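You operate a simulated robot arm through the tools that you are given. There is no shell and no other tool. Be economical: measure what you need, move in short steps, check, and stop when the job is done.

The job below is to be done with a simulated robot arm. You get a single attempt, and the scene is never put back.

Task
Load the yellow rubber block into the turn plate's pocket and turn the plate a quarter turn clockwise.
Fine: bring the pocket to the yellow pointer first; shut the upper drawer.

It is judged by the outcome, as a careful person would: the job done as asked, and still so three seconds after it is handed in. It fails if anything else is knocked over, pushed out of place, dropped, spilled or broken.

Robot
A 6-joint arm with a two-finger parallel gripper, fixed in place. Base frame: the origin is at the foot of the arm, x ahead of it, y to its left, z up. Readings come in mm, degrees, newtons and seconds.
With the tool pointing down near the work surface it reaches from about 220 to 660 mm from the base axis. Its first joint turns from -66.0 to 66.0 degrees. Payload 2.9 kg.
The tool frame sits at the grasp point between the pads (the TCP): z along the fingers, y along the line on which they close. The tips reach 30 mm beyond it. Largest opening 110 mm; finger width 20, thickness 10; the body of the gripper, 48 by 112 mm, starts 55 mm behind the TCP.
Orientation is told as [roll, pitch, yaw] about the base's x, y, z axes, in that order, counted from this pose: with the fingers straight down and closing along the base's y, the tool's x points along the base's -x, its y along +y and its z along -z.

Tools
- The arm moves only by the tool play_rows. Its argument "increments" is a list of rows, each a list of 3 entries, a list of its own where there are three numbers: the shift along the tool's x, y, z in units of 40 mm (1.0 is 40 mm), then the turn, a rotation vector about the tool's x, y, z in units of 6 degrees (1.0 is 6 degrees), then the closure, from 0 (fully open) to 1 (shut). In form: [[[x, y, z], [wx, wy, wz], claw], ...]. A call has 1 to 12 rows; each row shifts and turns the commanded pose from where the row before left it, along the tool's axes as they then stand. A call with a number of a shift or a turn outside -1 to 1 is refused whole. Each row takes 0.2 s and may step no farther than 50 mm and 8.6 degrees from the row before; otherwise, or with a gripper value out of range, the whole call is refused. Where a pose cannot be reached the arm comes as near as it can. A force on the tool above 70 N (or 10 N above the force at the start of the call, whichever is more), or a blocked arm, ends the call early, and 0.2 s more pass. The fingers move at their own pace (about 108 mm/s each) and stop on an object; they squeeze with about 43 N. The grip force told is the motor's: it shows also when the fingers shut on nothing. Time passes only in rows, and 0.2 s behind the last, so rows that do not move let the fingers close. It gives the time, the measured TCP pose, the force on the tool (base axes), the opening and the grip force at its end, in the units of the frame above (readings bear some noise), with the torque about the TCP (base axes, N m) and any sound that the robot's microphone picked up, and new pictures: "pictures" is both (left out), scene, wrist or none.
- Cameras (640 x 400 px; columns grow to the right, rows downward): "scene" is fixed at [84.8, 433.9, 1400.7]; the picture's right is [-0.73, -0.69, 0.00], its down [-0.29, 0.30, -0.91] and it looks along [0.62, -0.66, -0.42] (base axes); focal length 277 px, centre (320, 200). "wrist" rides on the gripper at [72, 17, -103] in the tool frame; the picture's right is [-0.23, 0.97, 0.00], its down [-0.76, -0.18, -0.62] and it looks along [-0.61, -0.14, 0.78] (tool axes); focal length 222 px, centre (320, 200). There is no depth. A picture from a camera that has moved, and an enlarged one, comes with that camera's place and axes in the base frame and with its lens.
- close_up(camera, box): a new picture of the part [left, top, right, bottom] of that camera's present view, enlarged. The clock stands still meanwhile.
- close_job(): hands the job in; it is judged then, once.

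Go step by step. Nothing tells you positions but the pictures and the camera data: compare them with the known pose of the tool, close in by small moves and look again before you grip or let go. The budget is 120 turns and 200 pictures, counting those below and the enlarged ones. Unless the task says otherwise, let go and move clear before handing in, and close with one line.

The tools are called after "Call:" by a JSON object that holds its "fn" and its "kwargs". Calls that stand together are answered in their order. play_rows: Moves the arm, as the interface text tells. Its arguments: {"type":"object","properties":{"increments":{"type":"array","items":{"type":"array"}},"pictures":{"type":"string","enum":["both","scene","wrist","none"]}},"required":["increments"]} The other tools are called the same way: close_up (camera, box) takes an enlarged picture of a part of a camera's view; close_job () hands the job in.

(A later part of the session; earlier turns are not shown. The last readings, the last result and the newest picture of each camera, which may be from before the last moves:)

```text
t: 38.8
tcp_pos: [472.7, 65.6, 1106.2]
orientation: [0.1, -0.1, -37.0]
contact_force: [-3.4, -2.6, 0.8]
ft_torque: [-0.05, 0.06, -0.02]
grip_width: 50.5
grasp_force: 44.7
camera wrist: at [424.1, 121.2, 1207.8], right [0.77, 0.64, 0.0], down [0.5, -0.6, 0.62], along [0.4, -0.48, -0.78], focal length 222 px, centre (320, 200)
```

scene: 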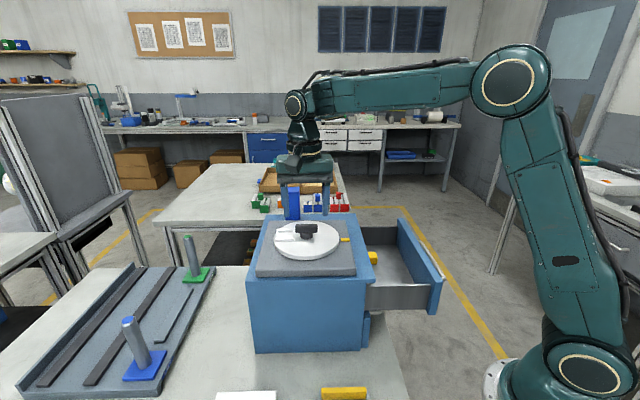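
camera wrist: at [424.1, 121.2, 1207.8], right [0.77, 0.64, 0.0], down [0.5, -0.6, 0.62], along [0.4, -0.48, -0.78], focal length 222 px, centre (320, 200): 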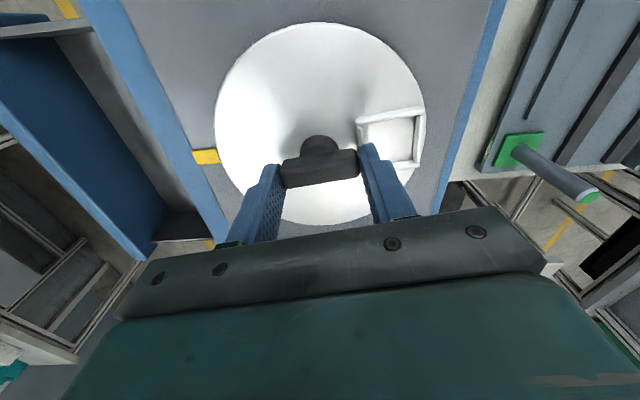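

The force is low and the knob follows. I'll carry on anticlockwise.

Call:
{"fn": "play_rows", "kwargs": {"increments": [[[0, 0, 0], [0, 0, -1], 1], [[0, 0, 0], [0, 0, -1], 1], [[0, 0, 0], [0, 0, -1], 1], [[0, 0, 0], [0, 0, -1], 1], [[0, 0, 0], [0, 0, -1], 1], [[0, 0, 0], [0, 0, -1], 1], [[0, 0, 0], [0, 0, -1], 1], [[0, 0, 0], [0, 0, -1], 1], [[0, 0, 0], [0, 0, -1], 1], [[0, 0, 0], [0, 0, -1], 1], [[0, 0, 0], [0, 0, -1], 1], [[0, 0, 0], [0, 0, -1], 1]], "pictures": "none"}}

Call:
{"fn": "play_rows", "kwargs": {"increments": [[[0, 0, 0], [0, 0, -1], 1], [[0, 0, 0], [0, 0, -1], 1], [[0, 0, 0], [0, 0, -1], 1], [[0, 0, 0], [0, 0, -1], 1], [[0, 0, 0], [0, 0, -1], 1], [[0, 0, 0], [0, 0, -1], 1], [[0, 0, 0], [0, 0, -1], 1], [[0, 0, 0], [0, 0, -1], 1], [[0, 0, 0], [0, 0, -1], 1], [[0, 0, 0], [0, 0, -1], 1], [[0, 0, 0], [0, 0, -1], 1], [[0, 0, 0], [0, 0, -1], 1]], "pictures": "none"}}

Call:
{"fn": "play_rows", "kwargs": {"increments": [[[0, 0, 0], [0, 0, -1], 1], [[0, 0, 0], [0, 0, -1], 1], [[0, 0, 0], [0, 0, -1], 1], [[0, 0, 0], [0, 0, -1], 1]], "pictures": "both"}}

Call:
{"fn": "close_up", "kwargs": {"camera": "scene", "box": [250, 190, 370, 265]}}

Call:
{"fn": "close_up", "kwargs": {"camera": "wrist", "box": [200, 10, 480, 240]}}

```text
t: 41.4
tcp_pos: [472.1, 65.7, 1104.8]
orientation: [-0.2, 0.0, 35.2]
contact_force: [-0.8, 11.6, 8.9]
ft_torque: [0.74, -0.62, -0.03]
grip_width: 50.2
grasp_force: 44.8
```

```text
t: 44.0
tcp_pos: [471.9, 65.6, 1104.5]
orientation: [-0.1, 0.1, 107.2]
contact_force: [-13.3, 18.6, 17.1]
ft_torque: [0.47, 0.41, 0.01]
grip_width: 49.9
grasp_force: 45.4
```

```text
t: 45.0
tcp_pos: [472.9, 64.8, 1103.4]
orientation: [0.0, 0.1, 131.2]
contact_force: [-16.4, 18.7, 19.3]
ft_torque: [0.47, 0.77, 0.02]
grip_width: 49.8
grasp_force: 44.9
camera wrist: at [505.9, -0.8, 1207.9], right [-0.88, -0.47, 0.0], down [-0.37, 0.69, 0.62], along [-0.29, 0.55, -0.78], focal length 222 px, centre (320, 200)
```

scene: 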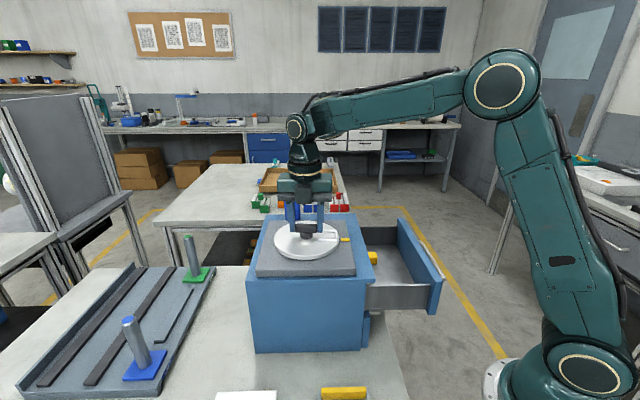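
wrist: 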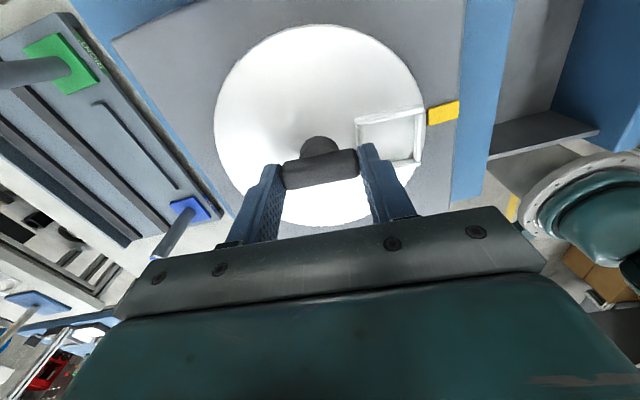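

```text
5.33 times, centred on (310, 228) of scene
camera zoom: at [84.0, 434.4, 1400.5], right [-0.73, -0.69, 0.0], down [-0.29, 0.3, -0.91], along [0.62, -0.66, -0.42], focal length 1479 px, centre (373, 53)
```

zoom: 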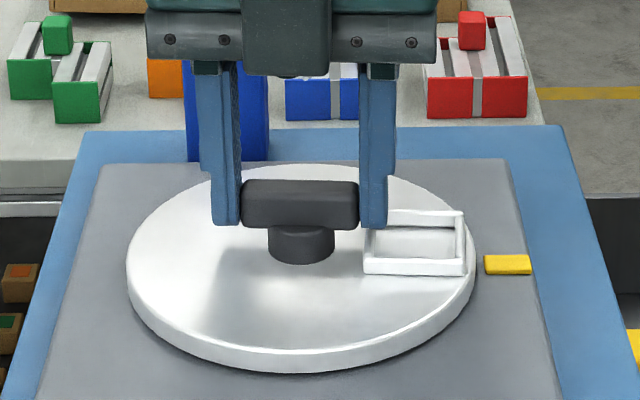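

```text
1.74 times, centred on (340, 125) of wrist
camera zoom: at [505.9, -0.8, 1207.9], right [-0.88, -0.47, 0.0], down [-0.37, 0.69, 0.62], along [-0.29, 0.55, -0.78], focal length 386 px, centre (285, 330)
```

zoom: 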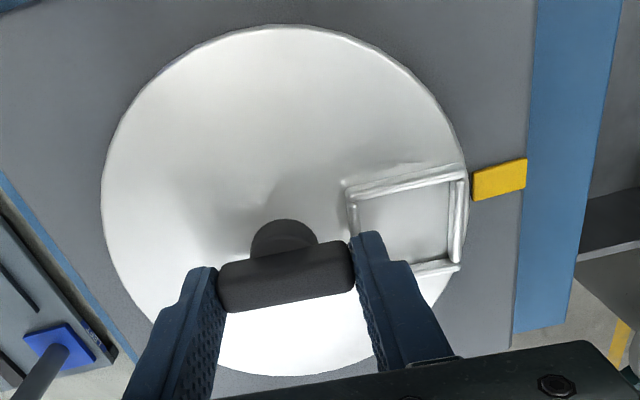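

The pocket is about 4° short of the pointer. I'll turn that bit more, then open and lift to check alignment.

Call:
{"fn": "play_rows", "kwargs": {"increments": [[[0, 0, 0], [0, 0, -0.62], 1], [[0, 0, 0], [0, 0, 0], 1], [[0, 0, 0], [0, 0, 0], 0.3], [[0, 0, 0], [0, 0, 0], 0.3], [[0, 0, -0.75], [0, 0, 0], 0.3], [[0, 0, -0.75], [0, 0, 0], 0.0]], "pictures": "both"}}

Call:
{"fn": "close_up", "kwargs": {"camera": "scene", "box": [250, 190, 370, 265]}}

Call:
{"fn": "close_up", "kwargs": {"camera": "wrist", "box": [200, 10, 480, 240]}}

```text
t: 46.4
tcp_pos: [474.2, 66.4, 1165.1]
orientation: [0.0, 0.2, 134.8]
contact_force: [0.7, 0.4, -0.2]
ft_torque: [-0.03, 0.01, -0.02]
grip_width: 110.3
grasp_force: 0.1
camera wrist: at [511.5, 0.6, 1268.0], right [-0.85, -0.52, 0.0], down [-0.41, 0.67, 0.62], along [-0.33, 0.53, -0.78], focal length 222 px, centre (320, 200)
```

scene: 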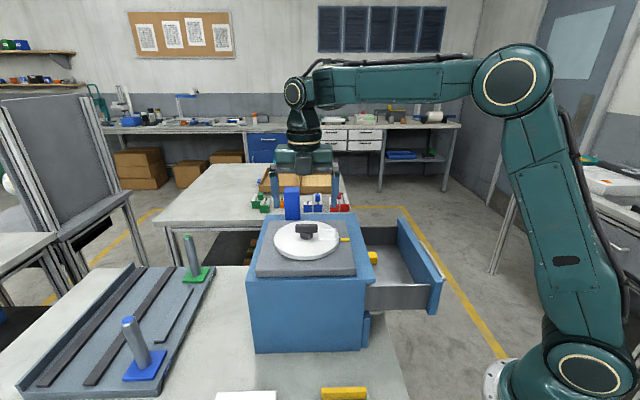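
wrist: 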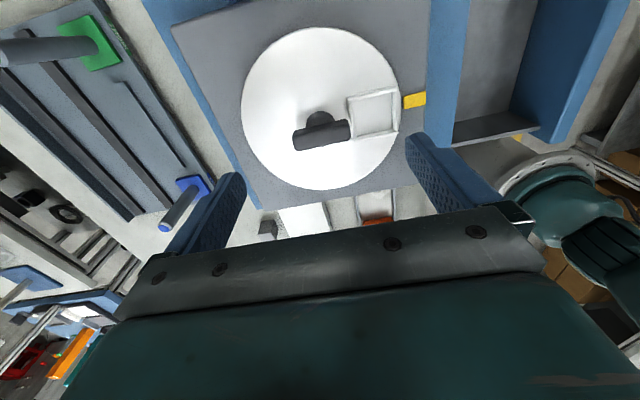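

```text
5.33 times, centred on (310, 228) of scene
camera zoom: at [84.8, 433.9, 1400.7], right [-0.73, -0.69, 0.0], down [-0.29, 0.3, -0.91], along [0.62, -0.66, -0.42], focal length 1479 px, centre (373, 53)
```

zoom: 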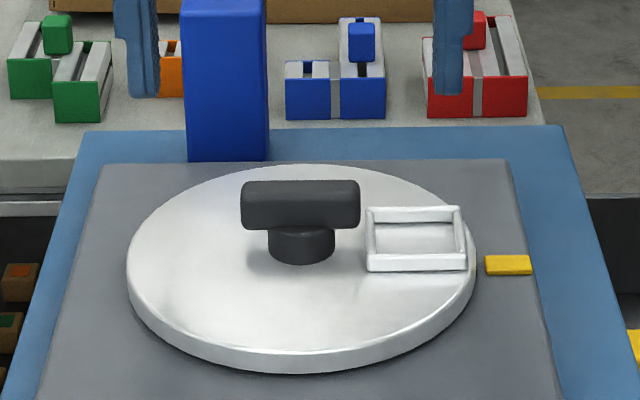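

```text
1.74 times, centred on (340, 125) of wrist
camera zoom: at [511.5, 0.6, 1268.0], right [-0.85, -0.52, 0.0], down [-0.41, 0.67, 0.62], along [-0.33, 0.53, -0.78], focal length 386 px, centre (285, 330)
```

zoom: 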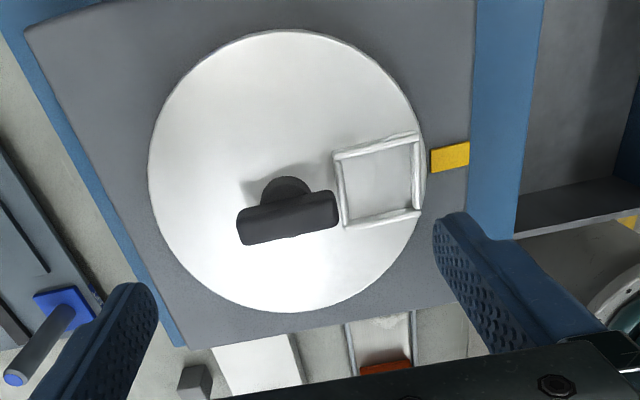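

Measured from the same camera, the pocket now lies on the pointer line at about -136.7° against -136.9°. Next I'll move over the drawer, turning the gripper parallel to the cabinet front, to look at the block.

Call:
{"fn": "play_rows", "kwargs": {"increments": [[[0.33, 0.876, 0], [0, 0, 0], 0], [[0.33, 0.876, 0], [0, 0, 0], 0], [[0.33, 0.876, 0], [0, 0, 0], 0], [[0.33, 0.876, 0], [0, 0, 0], 0], [[0.33, 0.876, 0], [0, 0, 0], 0], [[0, 0, 0], [0, 0, 1], 0], [[0, 0, 0], [0, 0, 1], 0], [[0, 0, 0], [0, 0, 1], 0], [[0, 0, 0], [0, 0, 1], 0], [[0, 0, 0], [0, 0, 1], 0], [[0, 0, 0], [0, 0, 1], 0], [[0, 0, 0], [0, 0, 1], 0]], "pictures": "none"}}

Call:
{"fn": "play_rows", "kwargs": {"increments": [[[0, 0, 0], [0, 0, 1], 0], [[0, 0, 0], [0, 0, 1], 0], [[0, 0, 0], [0, 0, 1], 0], [[0, 0, 0], [0, 0, 1], 0], [[0, 0, 0], [0, 0, 1], 0], [[0, 0, 0], [0, 0, 1], 0], [[0, 0, 0], [0, 0, 1], 0], [[0, 0, 0], [0, 0, 1], 0], [[0, 0, 0], [0, 0, 0], 0]], "pictures": "both"}}

Call:
{"fn": "close_up", "kwargs": {"camera": "wrist", "box": [180, 10, 460, 220]}}

```text
t: 49.0
tcp_pos: [395.1, -104.2, 1164.8]
orientation: [0.0, 0.1, 92.6]
contact_force: [-0.1, 0.7, -0.4]
ft_torque: [0.0, -0.01, 0.01]
grip_width: 110.0
grasp_force: 0.1
```

```text
t: 51.0
tcp_pos: [396.1, -105.5, 1164.2]
orientation: [-0.1, 0.0, 44.6]
contact_force: [0.0, 0.4, -0.4]
ft_torque: [0.02, -0.02, 0.02]
grip_width: 110.2
grasp_force: 0.0
camera wrist: at [330.6, -144.7, 1267.5], right [-0.52, 0.85, 0.0], down [0.67, 0.41, 0.62], along [0.53, 0.32, -0.78], focal length 222 px, centre (320, 200)
```

scene: 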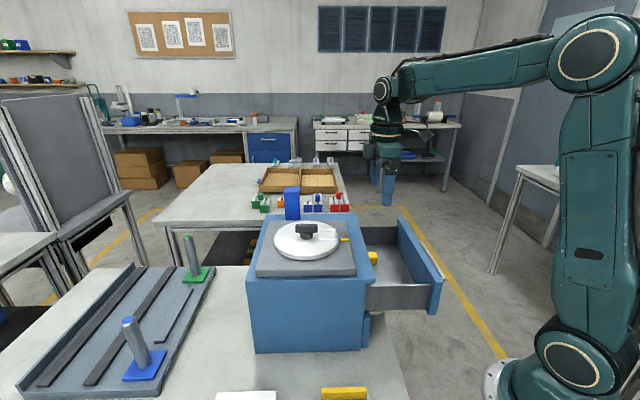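
wrist: 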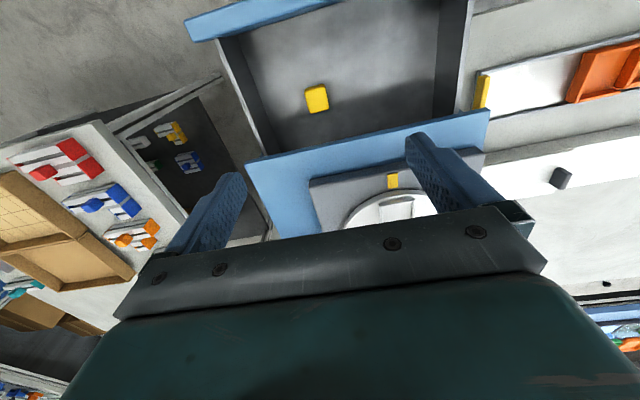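

```text
1.90 times, centred on (320, 115) of wrist
camera zoom: at [330.6, -144.7, 1267.5], right [-0.52, 0.85, 0.0], down [0.67, 0.41, 0.62], along [0.53, 0.32, -0.78], focal length 423 px, centre (320, 362)
```

zoom: 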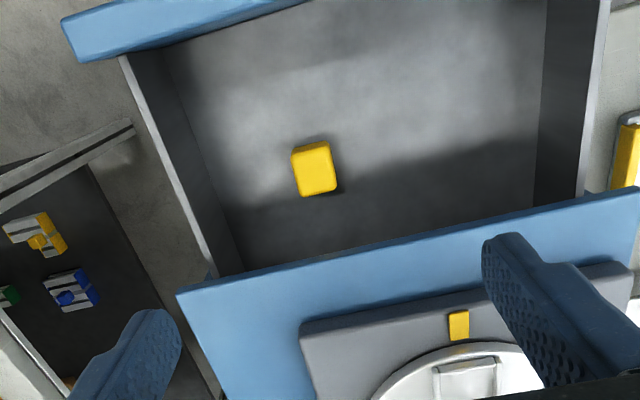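

The block sits at about (396, -110), squared to the drawer, 27 mm wide, with its centre about 34 mm out from the cabinet edge. I'll descend partway with the gripper partly open and look again.

Call:
{"fn": "play_rows", "kwargs": {"increments": [[[0.09, -0.09, 0.96], [0, 0, 0], 0.3], [[0, 0, 0.96], [0, 0, 0], 0.3], [[0, 0, 0.96], [0, 0, 0], 0.3], [[0, 0, 0.8], [0, 0, 0], 0.3], [[0, 0, 0], [0, 0, 0], 0.3]], "pictures": "both"}}

Call:
{"fn": "close_up", "kwargs": {"camera": "wrist", "box": [180, 60, 460, 270]}}

Call:
{"fn": "close_up", "kwargs": {"camera": "scene", "box": [320, 180, 460, 320]}}

```text
t: 52.2
tcp_pos: [394.8, -109.2, 1017.4]
orientation: [0.0, -0.1, 44.6]
contact_force: [0.2, -0.1, 0.7]
ft_torque: [-0.08, 0.0, 0.03]
grip_width: 77.4
grasp_force: 0.1
camera wrist: at [330.2, -149.4, 1120.2], right [-0.52, 0.85, 0.0], down [0.67, 0.41, 0.62], along [0.53, 0.33, -0.78], focal length 222 px, centre (320, 200)
```

scene: 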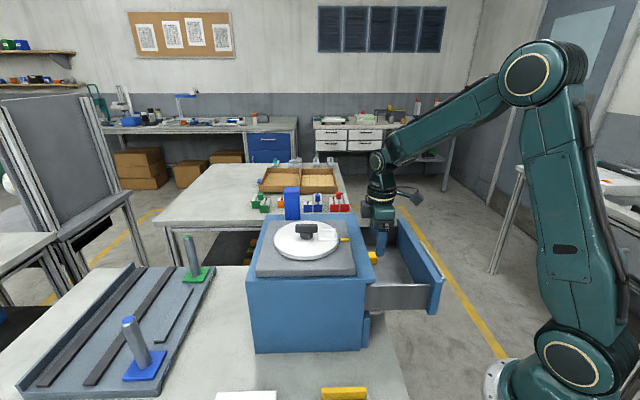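
wrist: 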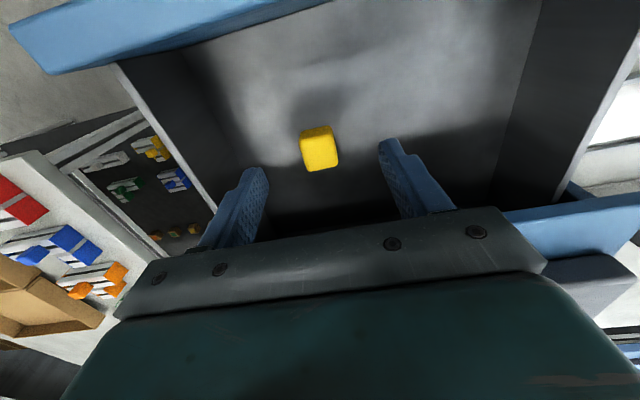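

```text
1.90 times, centred on (320, 165) of wrist
camera zoom: at [330.2, -149.4, 1120.2], right [-0.52, 0.85, 0.0], down [0.67, 0.41, 0.62], along [0.53, 0.33, -0.78], focal length 423 px, centre (320, 267)
```

zoom: 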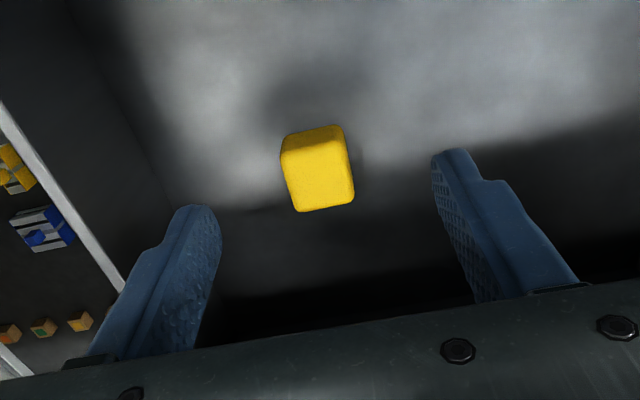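

```text
2.86 times, centred on (390, 250) of scene
camera zoom: at [84.8, 433.9, 1400.7], right [-0.73, -0.69, 0.0], down [-0.29, 0.3, -0.91], along [0.62, -0.66, -0.42], focal length 792 px, centre (120, 57)
```

zoom: 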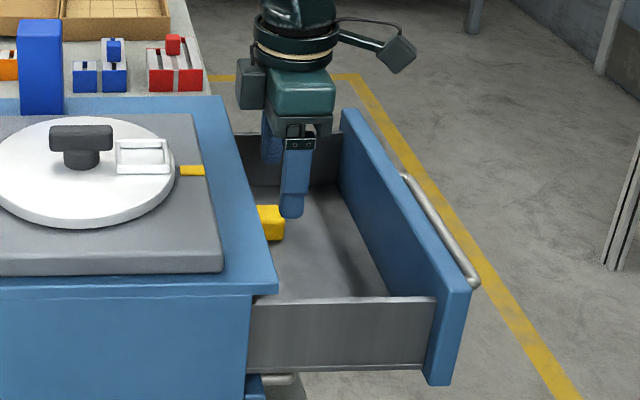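

The block top is at z≈964, centred near (397, -108). I'll lower to TCP 978, leaving the tips at 948 about the block's middle, then close gently and check.

Call:
{"fn": "play_rows", "kwargs": {"increments": [[[-0.03, -0.01, 0.5], [0, 0, 0], 0.4], [[0, 0, 0.48], [0, 0, 0], 0.4], [[0, 0, 0], [0, 0, 0], 0.5]], "pictures": "both"}}

Call:
{"fn": "close_up", "kwargs": {"camera": "scene", "box": [330, 190, 450, 290]}}

```text
t: 53.0
tcp_pos: [396.0, -109.6, 978.4]
orientation: [-0.1, 0.0, 44.8]
contact_force: [0.6, -0.5, -0.1]
ft_torque: [0.04, -0.03, -0.02]
grip_width: 55.1
grasp_force: 0.0
camera wrist: at [331.7, -148.8, 1081.1], right [-0.52, 0.85, 0.0], down [0.67, 0.41, 0.62], along [0.53, 0.33, -0.78], focal length 222 px, centre (320, 200)
```

scene: 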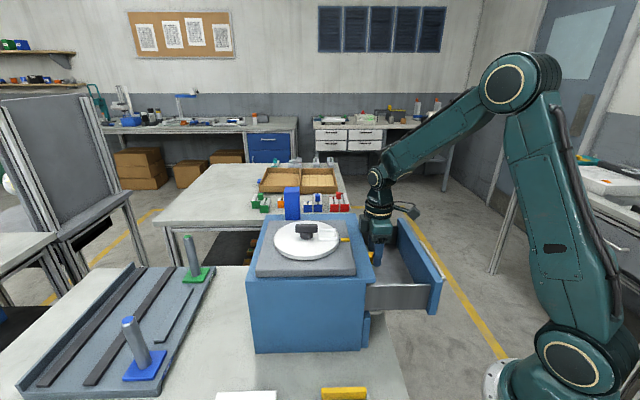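
wrist: 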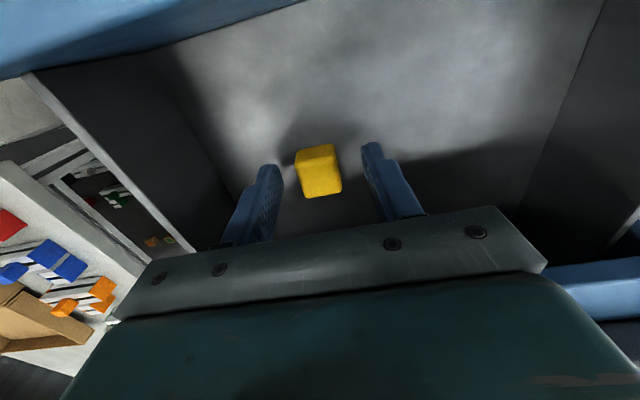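

```text
4.00 times, centred on (390, 240) of scene
camera zoom: at [84.8, 433.9, 1400.7], right [-0.73, -0.69, 0.0], down [-0.29, 0.3, -0.91], along [0.62, -0.66, -0.42], focal length 1109 px, centre (40, 40)
```

zoom: 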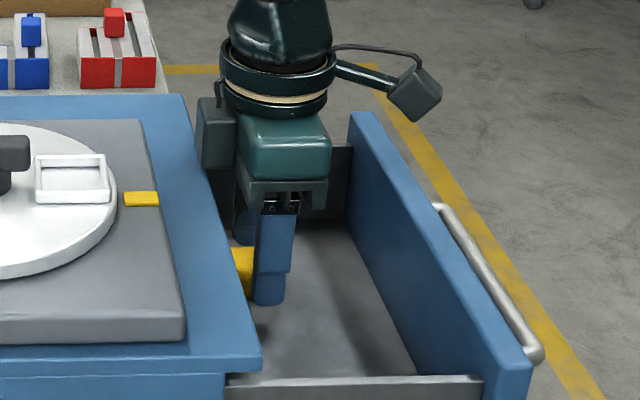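

The block is centred between the pads. Closing now, then a short lift.

Call:
{"fn": "play_rows", "kwargs": {"increments": [[[0, 0, 0], [0, 0, 0], 0.7], [[0, 0, 0], [0, 0, 0], 1], [[0, 0, 0], [0, 0, 0], 1], [[0, 0, -0.3], [0, 0, 0], 1], [[0, 0, -0.3], [0, 0, 0], 1]], "pictures": "wrist"}}

```text
t: 54.2
tcp_pos: [396.2, -109.7, 1002.7]
orientation: [-0.2, 0.1, 44.7]
contact_force: [-0.1, -0.1, -0.1]
ft_torque: [-0.04, 0.01, -0.02]
grip_width: 26.7
grasp_force: 43.3
camera wrist: at [331.6, -149.5, 1105.7], right [-0.52, 0.85, 0.0], down [0.67, 0.41, 0.62], along [0.53, 0.33, -0.78], focal length 222 px, centre (320, 200)
```

wrist: 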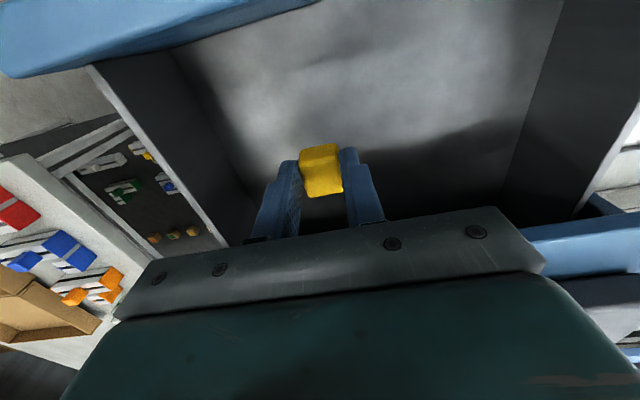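

The block is held. I'll lift clear and carry it over the pocket, hovering high.

Call:
{"fn": "play_rows", "kwargs": {"increments": [[[0, 0, -0.95], [0, 0, 0], 1], [[0, 0, -0.95], [0, 0, 0], 1], [[0, 0, -0.95], [0, 0, 0], 1], [[0, 0, -0.95], [0, 0, 0], 1], [[-0.643, 0.354, 0], [0, 0, 0], 1], [[-0.643, 0.354, 0], [0, 0, 0], 1], [[-0.643, 0.354, 0], [0, 0, 0], 1], [[-0.643, 0.354, 0], [0, 0, 0], 1], [[-0.643, 0.354, 0], [0, 0, 0], 1], [[0, 0, 0], [0, 0, 0], 1]], "pictures": "both"}}

Call:
{"fn": "close_up", "kwargs": {"camera": "wrist", "box": [200, 60, 440, 240]}}

Call:
{"fn": "close_up", "kwargs": {"camera": "scene", "box": [260, 170, 380, 270]}}

```text
t: 56.4
tcp_pos: [437.8, 32.3, 1154.2]
orientation: [-0.1, 0.0, 44.7]
contact_force: [-0.4, 0.4, -0.5]
ft_torque: [-0.02, 0.04, 0.01]
grip_width: 26.6
grasp_force: 42.4
camera wrist: at [372.9, -7.6, 1257.2], right [-0.52, 0.85, 0.0], down [0.67, 0.41, 0.62], along [0.53, 0.33, -0.78], focal length 222 px, centre (320, 200)
```

scene: 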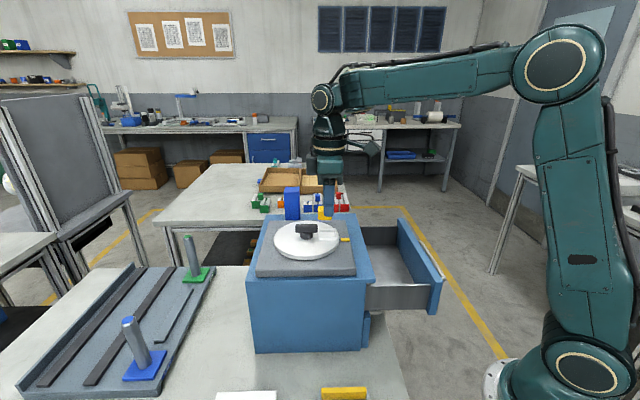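
wrist: 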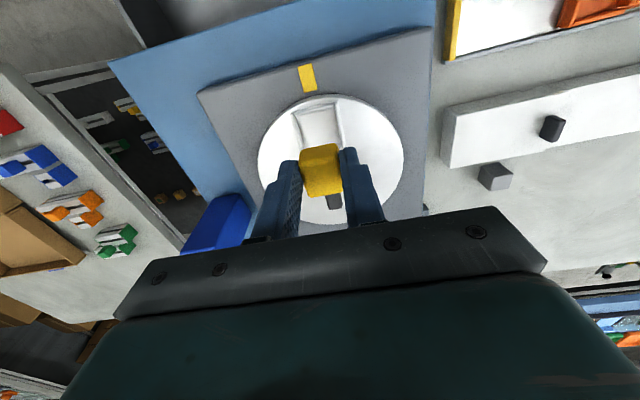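

```text
2.22 times, centred on (320, 150) of wrist
camera zoom: at [372.9, -7.6, 1257.2], right [-0.52, 0.85, 0.0], down [0.67, 0.41, 0.62], along [0.53, 0.33, -0.78], focal length 494 px, centre (320, 311)
```

zoom: 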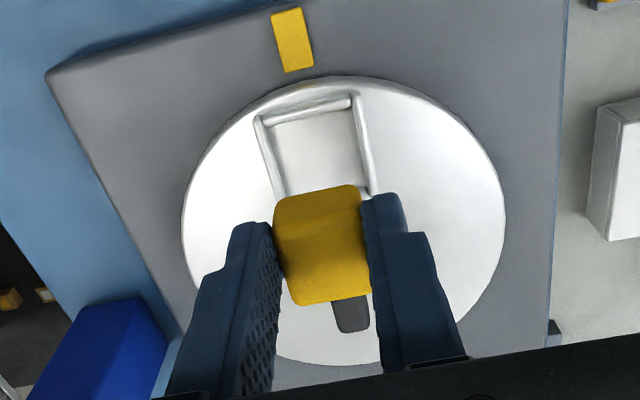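

```text
4.00 times, centred on (320, 220) of scene
camera zoom: at [84.8, 433.9, 1400.7], right [-0.73, -0.69, 0.0], down [-0.29, 0.3, -0.91], along [0.62, -0.66, -0.42], focal length 1109 px, centre (320, 120)
```

zoom: 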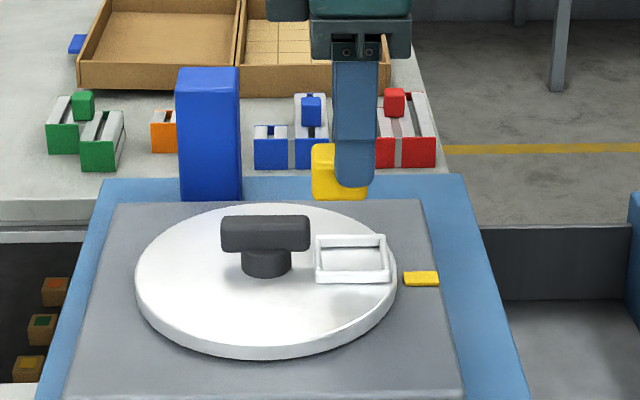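

Call:
{"fn": "close_up", "kwargs": {"camera": "scene", "box": [300, 190, 370, 245]}}

Call:
{"fn": "close_up", "kwargs": {"camera": "wrist", "box": [260, 90, 390, 220]}}

```text
7.27 times, centred on (335, 218) of scene
camera zoom: at [84.8, 433.9, 1400.7], right [-0.73, -0.69, 0.0], down [-0.29, 0.3, -0.91], along [0.62, -0.66, -0.42], focal length 2017 px, centre (211, 73)
```

zoom: 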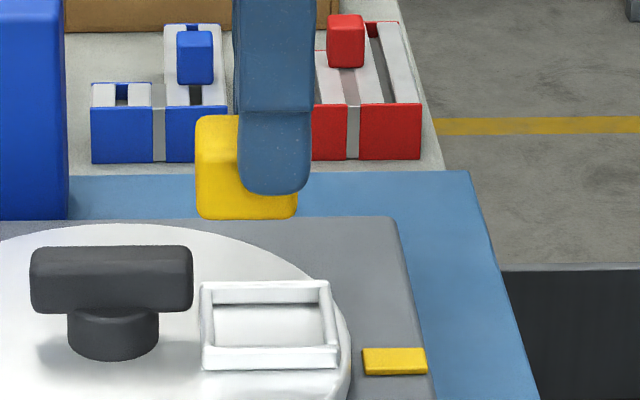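

```text
3.08 times, centred on (325, 155) of wrist
camera zoom: at [372.9, -7.6, 1257.2], right [-0.52, 0.85, 0.0], down [0.67, 0.41, 0.62], along [0.53, 0.33, -0.78], focal length 684 px, centre (305, 338)
```

zoom: 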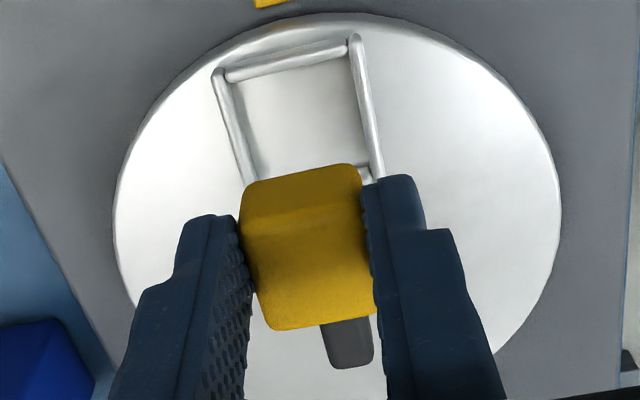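

Comparing block and pocket in the scene view, the block is held about 7 mm inward of the TCP. I'll shift 7 mm outward, lower to just above the fence, and compare again.

Call:
{"fn": "play_rows", "kwargs": {"increments": [[[0.175, -0.01, 0], [0, 0, 0], 1], [[0, 0, 0.5], [0, 0, 0], 1], [[0, 0, 0.45], [0, 0, 0], 1], [[0, 0, 0], [0, 0, 0], 1]], "pictures": "both"}}

Call:
{"fn": "close_up", "kwargs": {"camera": "scene", "box": [300, 200, 370, 255]}}

Call:
{"fn": "close_up", "kwargs": {"camera": "wrist", "box": [260, 90, 390, 220]}}

```text
t: 57.4
tcp_pos: [433.1, 26.6, 1115.5]
orientation: [-0.1, 0.1, 44.7]
contact_force: [-0.4, 0.2, 0.0]
ft_torque: [0.01, 0.02, 0.0]
grip_width: 26.5
grasp_force: 42.8
camera wrist: at [368.5, -13.3, 1219.0], right [-0.52, 0.85, 0.0], down [0.67, 0.41, 0.62], along [0.53, 0.33, -0.78], focal length 222 px, centre (320, 200)
```

scene: 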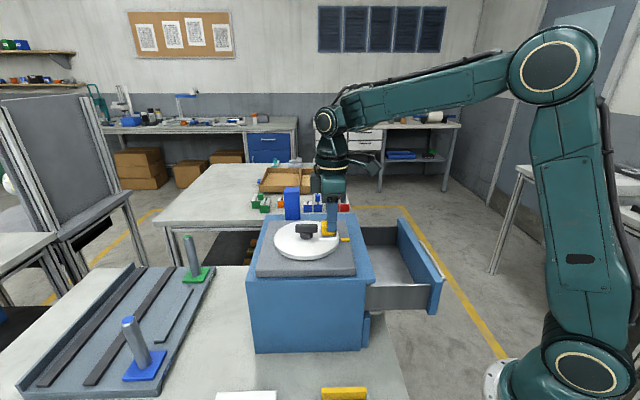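
wrist: 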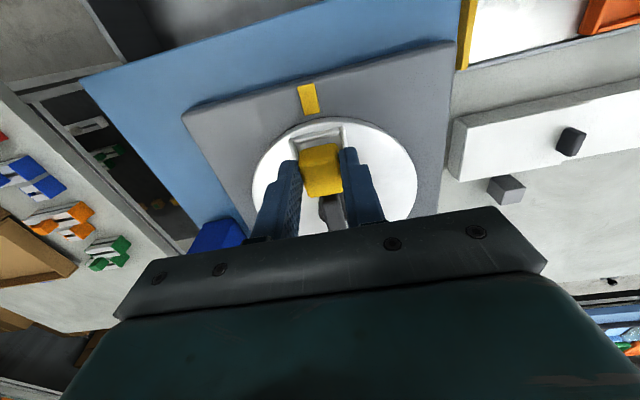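

```text
7.27 times, centred on (335, 228) of scene
camera zoom: at [84.8, 433.9, 1400.7], right [-0.73, -0.69, 0.0], down [-0.29, 0.3, -0.91], along [0.62, -0.66, -0.42], focal length 2017 px, centre (211, 0)
```

zoom: 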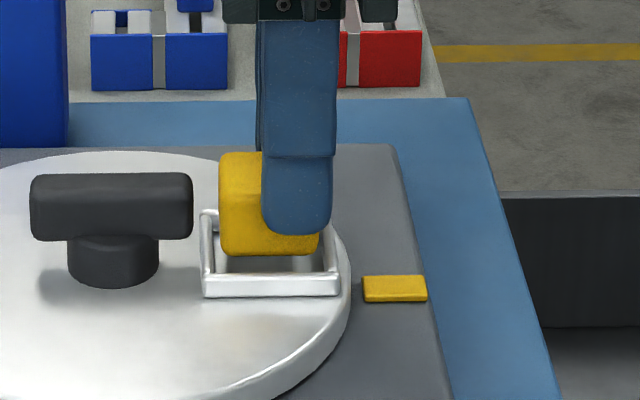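

```text
3.08 times, centred on (325, 155) of wrist
camera zoom: at [368.5, -13.3, 1219.0], right [-0.52, 0.85, 0.0], down [0.67, 0.41, 0.62], along [0.53, 0.33, -0.78], focal length 684 px, centre (305, 338)
```

zoom: 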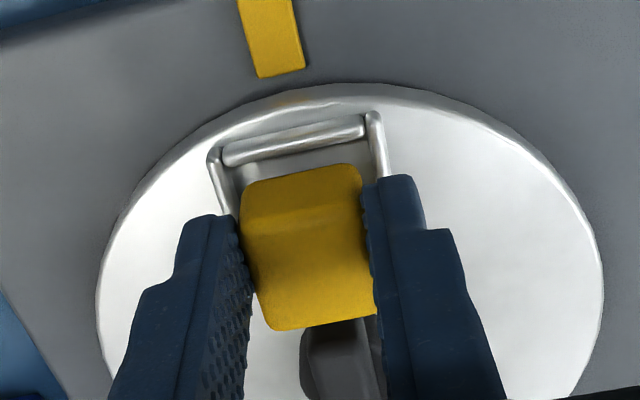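

The block is centred over the pocket in both views. I'll lower gently into it.

Call:
{"fn": "play_rows", "kwargs": {"increments": [[[0, 0, 0.2], [0, 0, 0], 1], [[0, 0, 0.15], [0, 0, 0], 1], [[0, 0, 0.07], [0, 0, 0], 1], [[0, 0, 0], [0, 0, 0], 1]], "pictures": "wrist"}}

Call:
{"fn": "close_up", "kwargs": {"camera": "scene", "box": [300, 200, 370, 255]}}

Call:
{"fn": "close_up", "kwargs": {"camera": "wrist", "box": [260, 90, 390, 220]}}

```text
t: 58.4
tcp_pos: [434.2, 25.4, 1105.7]
orientation: [-0.7, -0.6, 44.8]
contact_force: [-14.9, -1.9, 64.6]
ft_torque: [0.0, 0.65, 0.06]
grip_width: 26.5
grasp_force: 43.0
camera wrist: at [367.0, -13.8, 1208.0], right [-0.52, 0.85, -0.01], down [0.66, 0.41, 0.63], along [0.54, 0.33, -0.77], focal length 222 px, centre (320, 200)
```

wrist: 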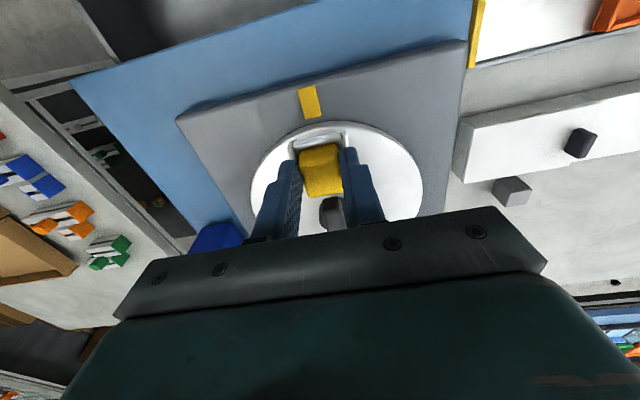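

```text
7.27 times, centred on (335, 228) of scene
camera zoom: at [83.5, 433.8, 1400.8], right [-0.73, -0.69, 0.0], down [-0.29, 0.3, -0.91], along [0.62, -0.66, -0.42], focal length 2017 px, centre (211, 0)
```

zoom: 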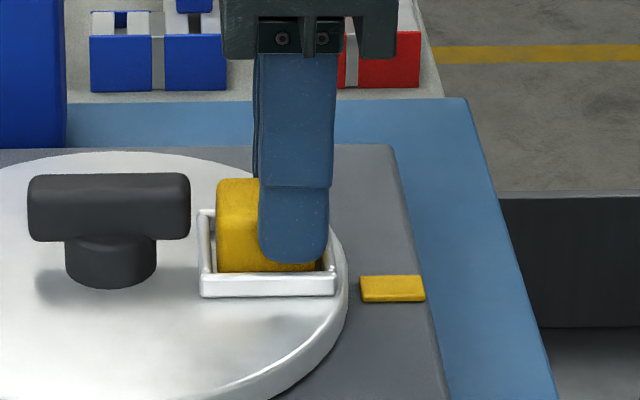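

```text
3.08 times, centred on (325, 155) of wrist
camera zoom: at [367.0, -13.8, 1208.0], right [-0.52, 0.85, -0.01], down [0.66, 0.41, 0.63], along [0.54, 0.33, -0.77], focal length 684 px, centre (305, 338)
```

zoom: 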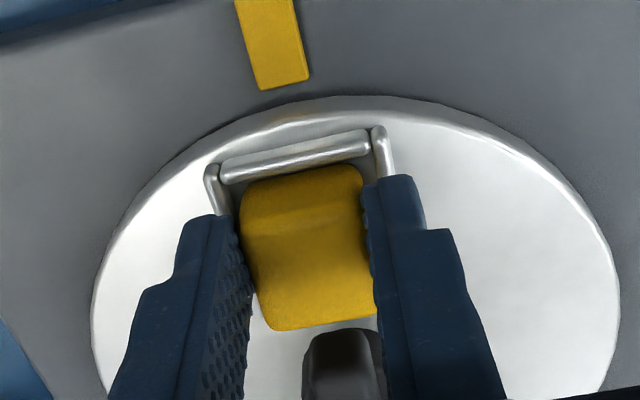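

The block has bottomed out on the plate inside the fence, with contact at about 65 N. I'll ease up to take the load off before opening.

Call:
{"fn": "play_rows", "kwargs": {"increments": [[[0, 0, -0.1], [0, 0, 0], 1], [[0, 0, -0.08], [0, 0, 0], 1], [[0, 0, 0], [0, 0, 0], 1]], "pictures": "none"}}

Call:
{"fn": "close_up", "kwargs": {"camera": "scene", "box": [300, 200, 370, 255]}}

```text
t: 59.2
tcp_pos: [434.3, 27.2, 1106.4]
orientation: [-0.2, -0.1, 44.8]
contact_force: [6.3, 3.4, 16.0]
ft_torque: [0.19, -0.42, -0.09]
grip_width: 26.7
grasp_force: 42.8
```

```text
7.27 times, centred on (335, 228) of scene
camera zoom: at [84.8, 434.0, 1400.6], right [-0.73, -0.69, 0.0], down [-0.29, 0.3, -0.91], along [0.62, -0.66, -0.42], focal length 2017 px, centre (211, 0)
```

zoom: 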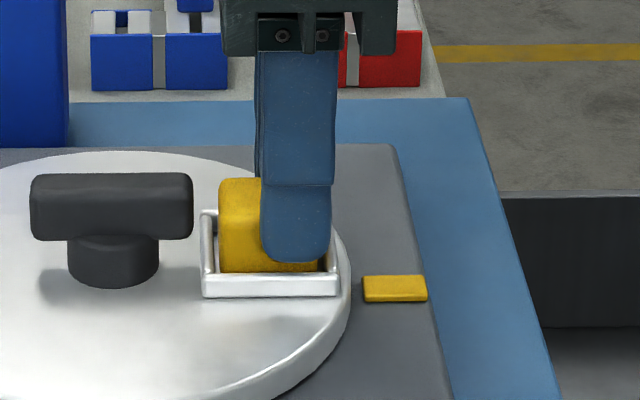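

The block's lower edge is now below the rail top. I'll open slightly, then lift the fingers a little and open fully.

Call:
{"fn": "play_rows", "kwargs": {"increments": [[[0, 0, 0], [0, 0, 0], 0.7], [[0, 0, -0.1], [0, 0, 0], 0.68], [[0, 0, -0.2], [0, 0, 0], 0.6], [[0, 0, 0], [0, 0, 0], 0.6]], "pictures": "wrist"}}

Call:
{"fn": "close_up", "kwargs": {"camera": "scene", "box": [300, 200, 370, 255]}}

Call:
{"fn": "close_up", "kwargs": {"camera": "wrist", "box": [260, 90, 390, 220]}}

```text
t: 60.2
tcp_pos: [432.2, 26.7, 1117.9]
orientation: [-0.1, 0.0, 44.7]
contact_force: [1.0, -0.3, 0.2]
ft_torque: [0.0, 0.0, -0.01]
grip_width: 44.0
grasp_force: 0.0
camera wrist: at [368.1, -13.8, 1221.4], right [-0.52, 0.85, 0.0], down [0.67, 0.41, 0.62], along [0.53, 0.33, -0.78], focal length 222 px, centre (320, 200)
```

wrist: 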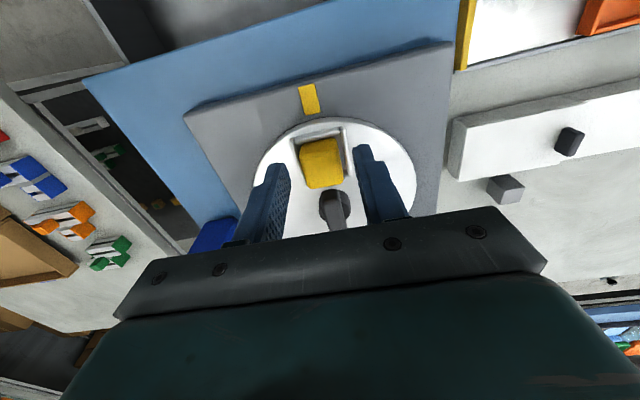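

```text
7.27 times, centred on (335, 228) of scene
camera zoom: at [84.8, 433.9, 1400.7], right [-0.73, -0.69, 0.0], down [-0.29, 0.3, -0.91], along [0.62, -0.66, -0.42], focal length 2017 px, centre (211, 0)
```

zoom: 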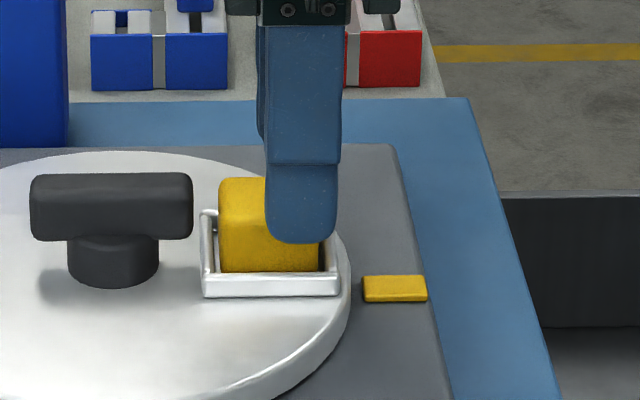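

```text
3.08 times, centred on (325, 155) of wrist
camera zoom: at [368.1, -13.8, 1221.4], right [-0.52, 0.85, 0.0], down [0.67, 0.41, 0.62], along [0.53, 0.33, -0.78], focal length 684 px, centre (305, 338)
```

zoom: 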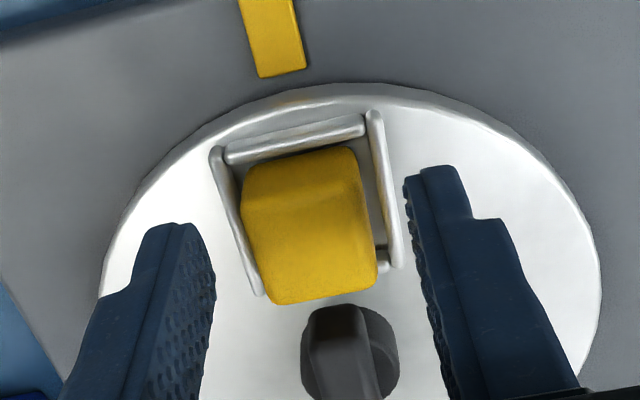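

The block sits in the pocket. I'll lift and move over the knob, keeping this yaw so the fingers grip across the bar, clear of the block.

Call:
{"fn": "play_rows", "kwargs": {"increments": [[[0, 0, -0.6], [0, 0, 0], 0.5], [[0, 0, -0.6], [0, 0, 0], 0.5], [[-0.7, -0.01, 0], [0, 0, 0], 0.5], [[-0.7, -0.01, 0], [0, 0, 0], 0.5], [[0, 0, 0.5], [0, 0, 0], 0.5], [[0, 0, 0], [0, 0, 0], 0.5]], "pictures": "both"}}

Call:
{"fn": "close_up", "kwargs": {"camera": "scene", "box": [280, 190, 370, 255]}}

Call:
{"fn": "close_up", "kwargs": {"camera": "wrist", "box": [220, 50, 420, 220]}}

```text
t: 61.6
tcp_pos: [474.5, 65.1, 1147.5]
orientation: [0.0, 0.0, 44.8]
contact_force: [-1.0, 0.0, 0.4]
ft_torque: [0.01, 0.01, 0.01]
grip_width: 55.0
grasp_force: 0.0
camera wrist: at [409.1, 25.9, 1249.9], right [-0.52, 0.85, 0.0], down [0.67, 0.41, 0.62], along [0.53, 0.33, -0.78], focal length 222 px, centre (320, 200)
```

scene: 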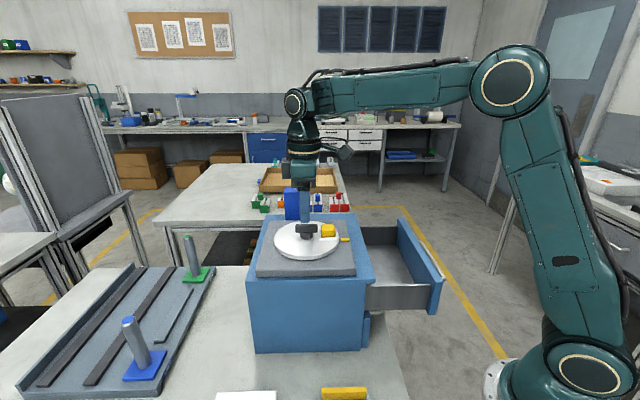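
wrist: 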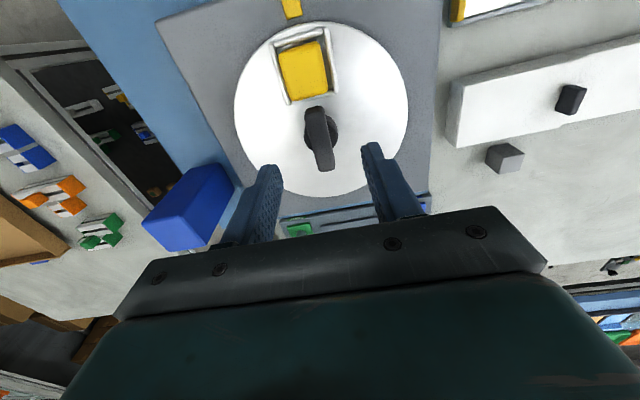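

```text
6.15 times, centred on (325, 222) of scene
camera zoom: at [84.8, 433.9, 1400.7], right [-0.73, -0.69, 0.0], down [-0.29, 0.3, -0.91], along [0.62, -0.66, -0.42], focal length 1707 px, centre (289, 62)
```

zoom: 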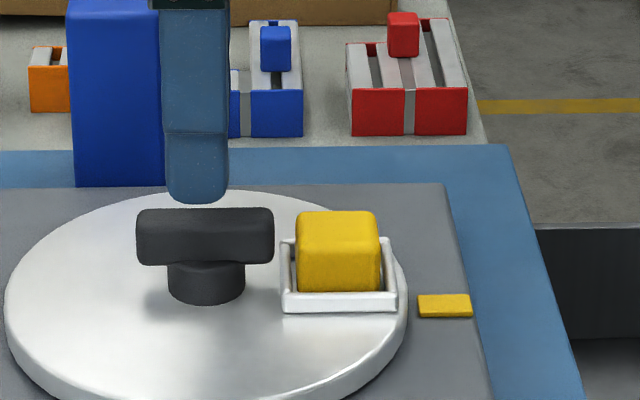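

```text
2.35 times, centred on (320, 135) of wrist
camera zoom: at [409.1, 25.9, 1249.9], right [-0.52, 0.85, 0.0], down [0.67, 0.41, 0.62], along [0.53, 0.33, -0.78], focal length 523 px, centre (320, 353)
```

zoom: 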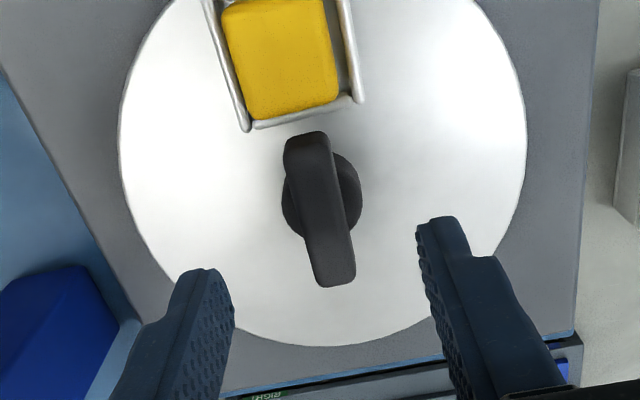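

The block is well seated and the plate is still at the pointer. I'll lower and grip across the bar.

Call:
{"fn": "play_rows", "kwargs": {"increments": [[[0, 0, 0.55], [0, 0, 0], 0.5], [[0, 0, 0.5], [0, 0, 0], 0.5], [[0, 0, 0], [0, 0, 0], 0.75], [[0, 0, 0], [0, 0, 0], 1], [[0, 0, 0], [0, 0, 0], 1]], "pictures": "wrist"}}

```text
t: 62.8
tcp_pos: [472.9, 66.6, 1103.8]
orientation: [0.0, 0.2, 44.9]
contact_force: [-8.3, 8.2, -1.5]
ft_torque: [0.62, -0.03, -0.01]
grip_width: 26.7
grasp_force: 44.5
camera wrist: at [408.7, 26.3, 1207.5], right [-0.53, 0.85, 0.0], down [0.67, 0.41, 0.62], along [0.53, 0.33, -0.78], focal length 222 px, centre (320, 200)
```

wrist: 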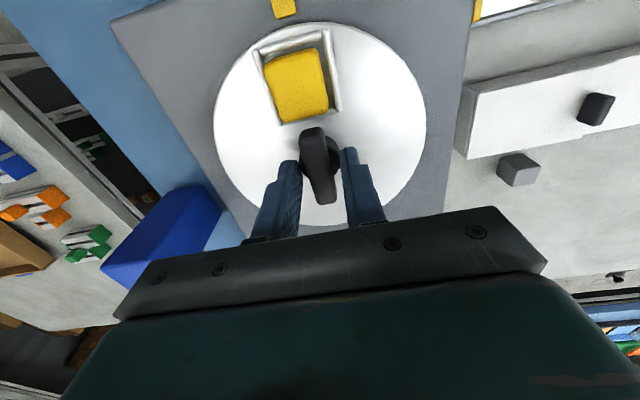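

It closed to 26.7 mm, so the tips caught the hub instead of the bar. I'll open a bit, rise 5 mm and close again.

Call:
{"fn": "play_rows", "kwargs": {"increments": [[[0, 0, 0], [0, 0, 0], 0.65], [[0, 0, -0.13], [0, 0, 0], 0.65], [[0, 0, 0], [0, 0, 0], 1], [[0, 0, 0], [0, 0, 0], 1]], "pictures": "wrist"}}

```text
t: 63.8
tcp_pos: [473.2, 65.7, 1109.4]
orientation: [0.0, 0.2, 44.8]
contact_force: [-6.3, 8.1, 0.4]
ft_torque: [-0.22, 0.68, 0.0]
grip_width: 14.9
grasp_force: 45.4
camera wrist: at [408.4, 25.9, 1212.8], right [-0.53, 0.85, 0.0], down [0.67, 0.41, 0.62], along [0.53, 0.33, -0.78], focal length 222 px, centre (320, 200)
```

wrist: 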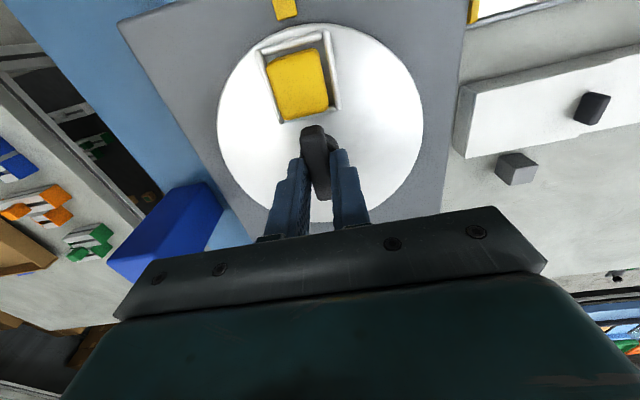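

The bar is gripped (14.9 mm) and aligned. I'll turn clockwise, with the first 12 steps and a check.

Call:
{"fn": "play_rows", "kwargs": {"increments": [[[0, 0, 0], [0, 0, 0.5], 1], [[0, 0, 0], [0, 0, 1], 1], [[0, 0, 0], [0, 0, 1], 1], [[0, 0, 0], [0, 0, 1], 1], [[0, 0, 0], [0, 0, 1], 1], [[0, 0, 0], [0, 0, 1], 1], [[0, 0, 0], [0, 0, 1], 1], [[0, 0, 0], [0, 0, 1], 1]], "pictures": "wrist"}}

```text
t: 65.6
tcp_pos: [473.4, 65.7, 1108.3]
orientation: [-0.1, -0.2, -0.3]
contact_force: [-5.7, 15.2, -3.2]
ft_torque: [0.43, 1.02, 0.03]
grip_width: 14.7
grasp_force: 45.0
camera wrist: at [399.2, 82.0, 1212.5], right [0.23, 0.97, 0.0], down [0.76, -0.18, 0.62], along [0.61, -0.15, -0.78], focal length 222 px, centre (320, 200)
```

wrist: 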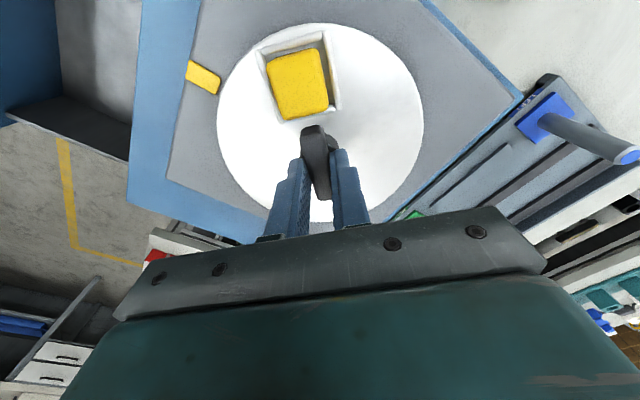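

The plate follows freely and is 45° round. I'll finish the quarter turn.

Call:
{"fn": "play_rows", "kwargs": {"increments": [[[0, 0, 0], [0, 0, 1], 1], [[0, 0, 0], [0, 0, 1], 1], [[0, 0, 0], [0, 0, 1], 1], [[0, 0, 0], [0, 0, 1], 1], [[0, 0, 0], [0, 0, 1], 1], [[0, 0, 0], [0, 0, 1], 1], [[0, 0, 0], [0, 0, 1], 1], [[0, 0, 0], [0, 0, 0.5], 1], [[0, 0, 0], [0, 0, 0], 1]], "pictures": "wrist"}}

Call:
{"fn": "close_up", "kwargs": {"camera": "scene", "box": [250, 190, 370, 270]}}

```text
t: 67.6
tcp_pos: [473.0, 65.0, 1110.4]
orientation: [-0.1, -0.2, -45.3]
contact_force: [-10.9, 6.1, -5.4]
ft_torque: [0.81, 0.89, 0.0]
grip_width: 14.7
grasp_force: 44.8
camera wrist: at [432.7, 127.8, 1212.5], right [0.85, 0.52, 0.0], down [0.41, -0.67, 0.62], along [0.33, -0.53, -0.78], focal length 222 px, centre (320, 200)
```

wrist: 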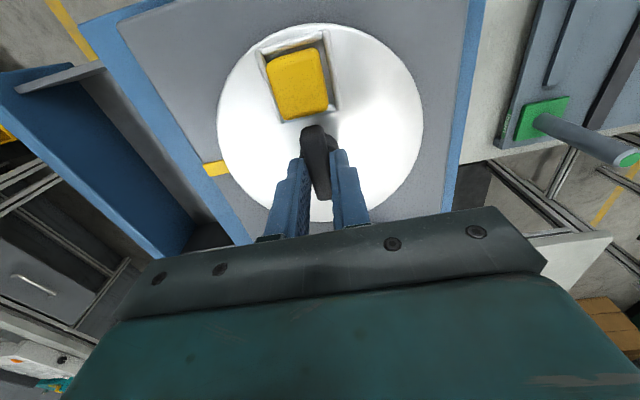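

```text
5.00 times, centred on (310, 230) of scene
camera zoom: at [84.6, 434.1, 1400.6], right [-0.73, -0.69, 0.0], down [-0.29, 0.3, -0.91], along [0.62, -0.66, -0.42], focal length 1387 px, centre (370, 50)
```

zoom: 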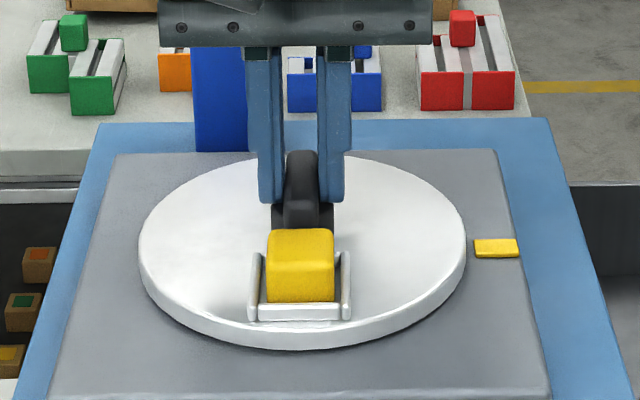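

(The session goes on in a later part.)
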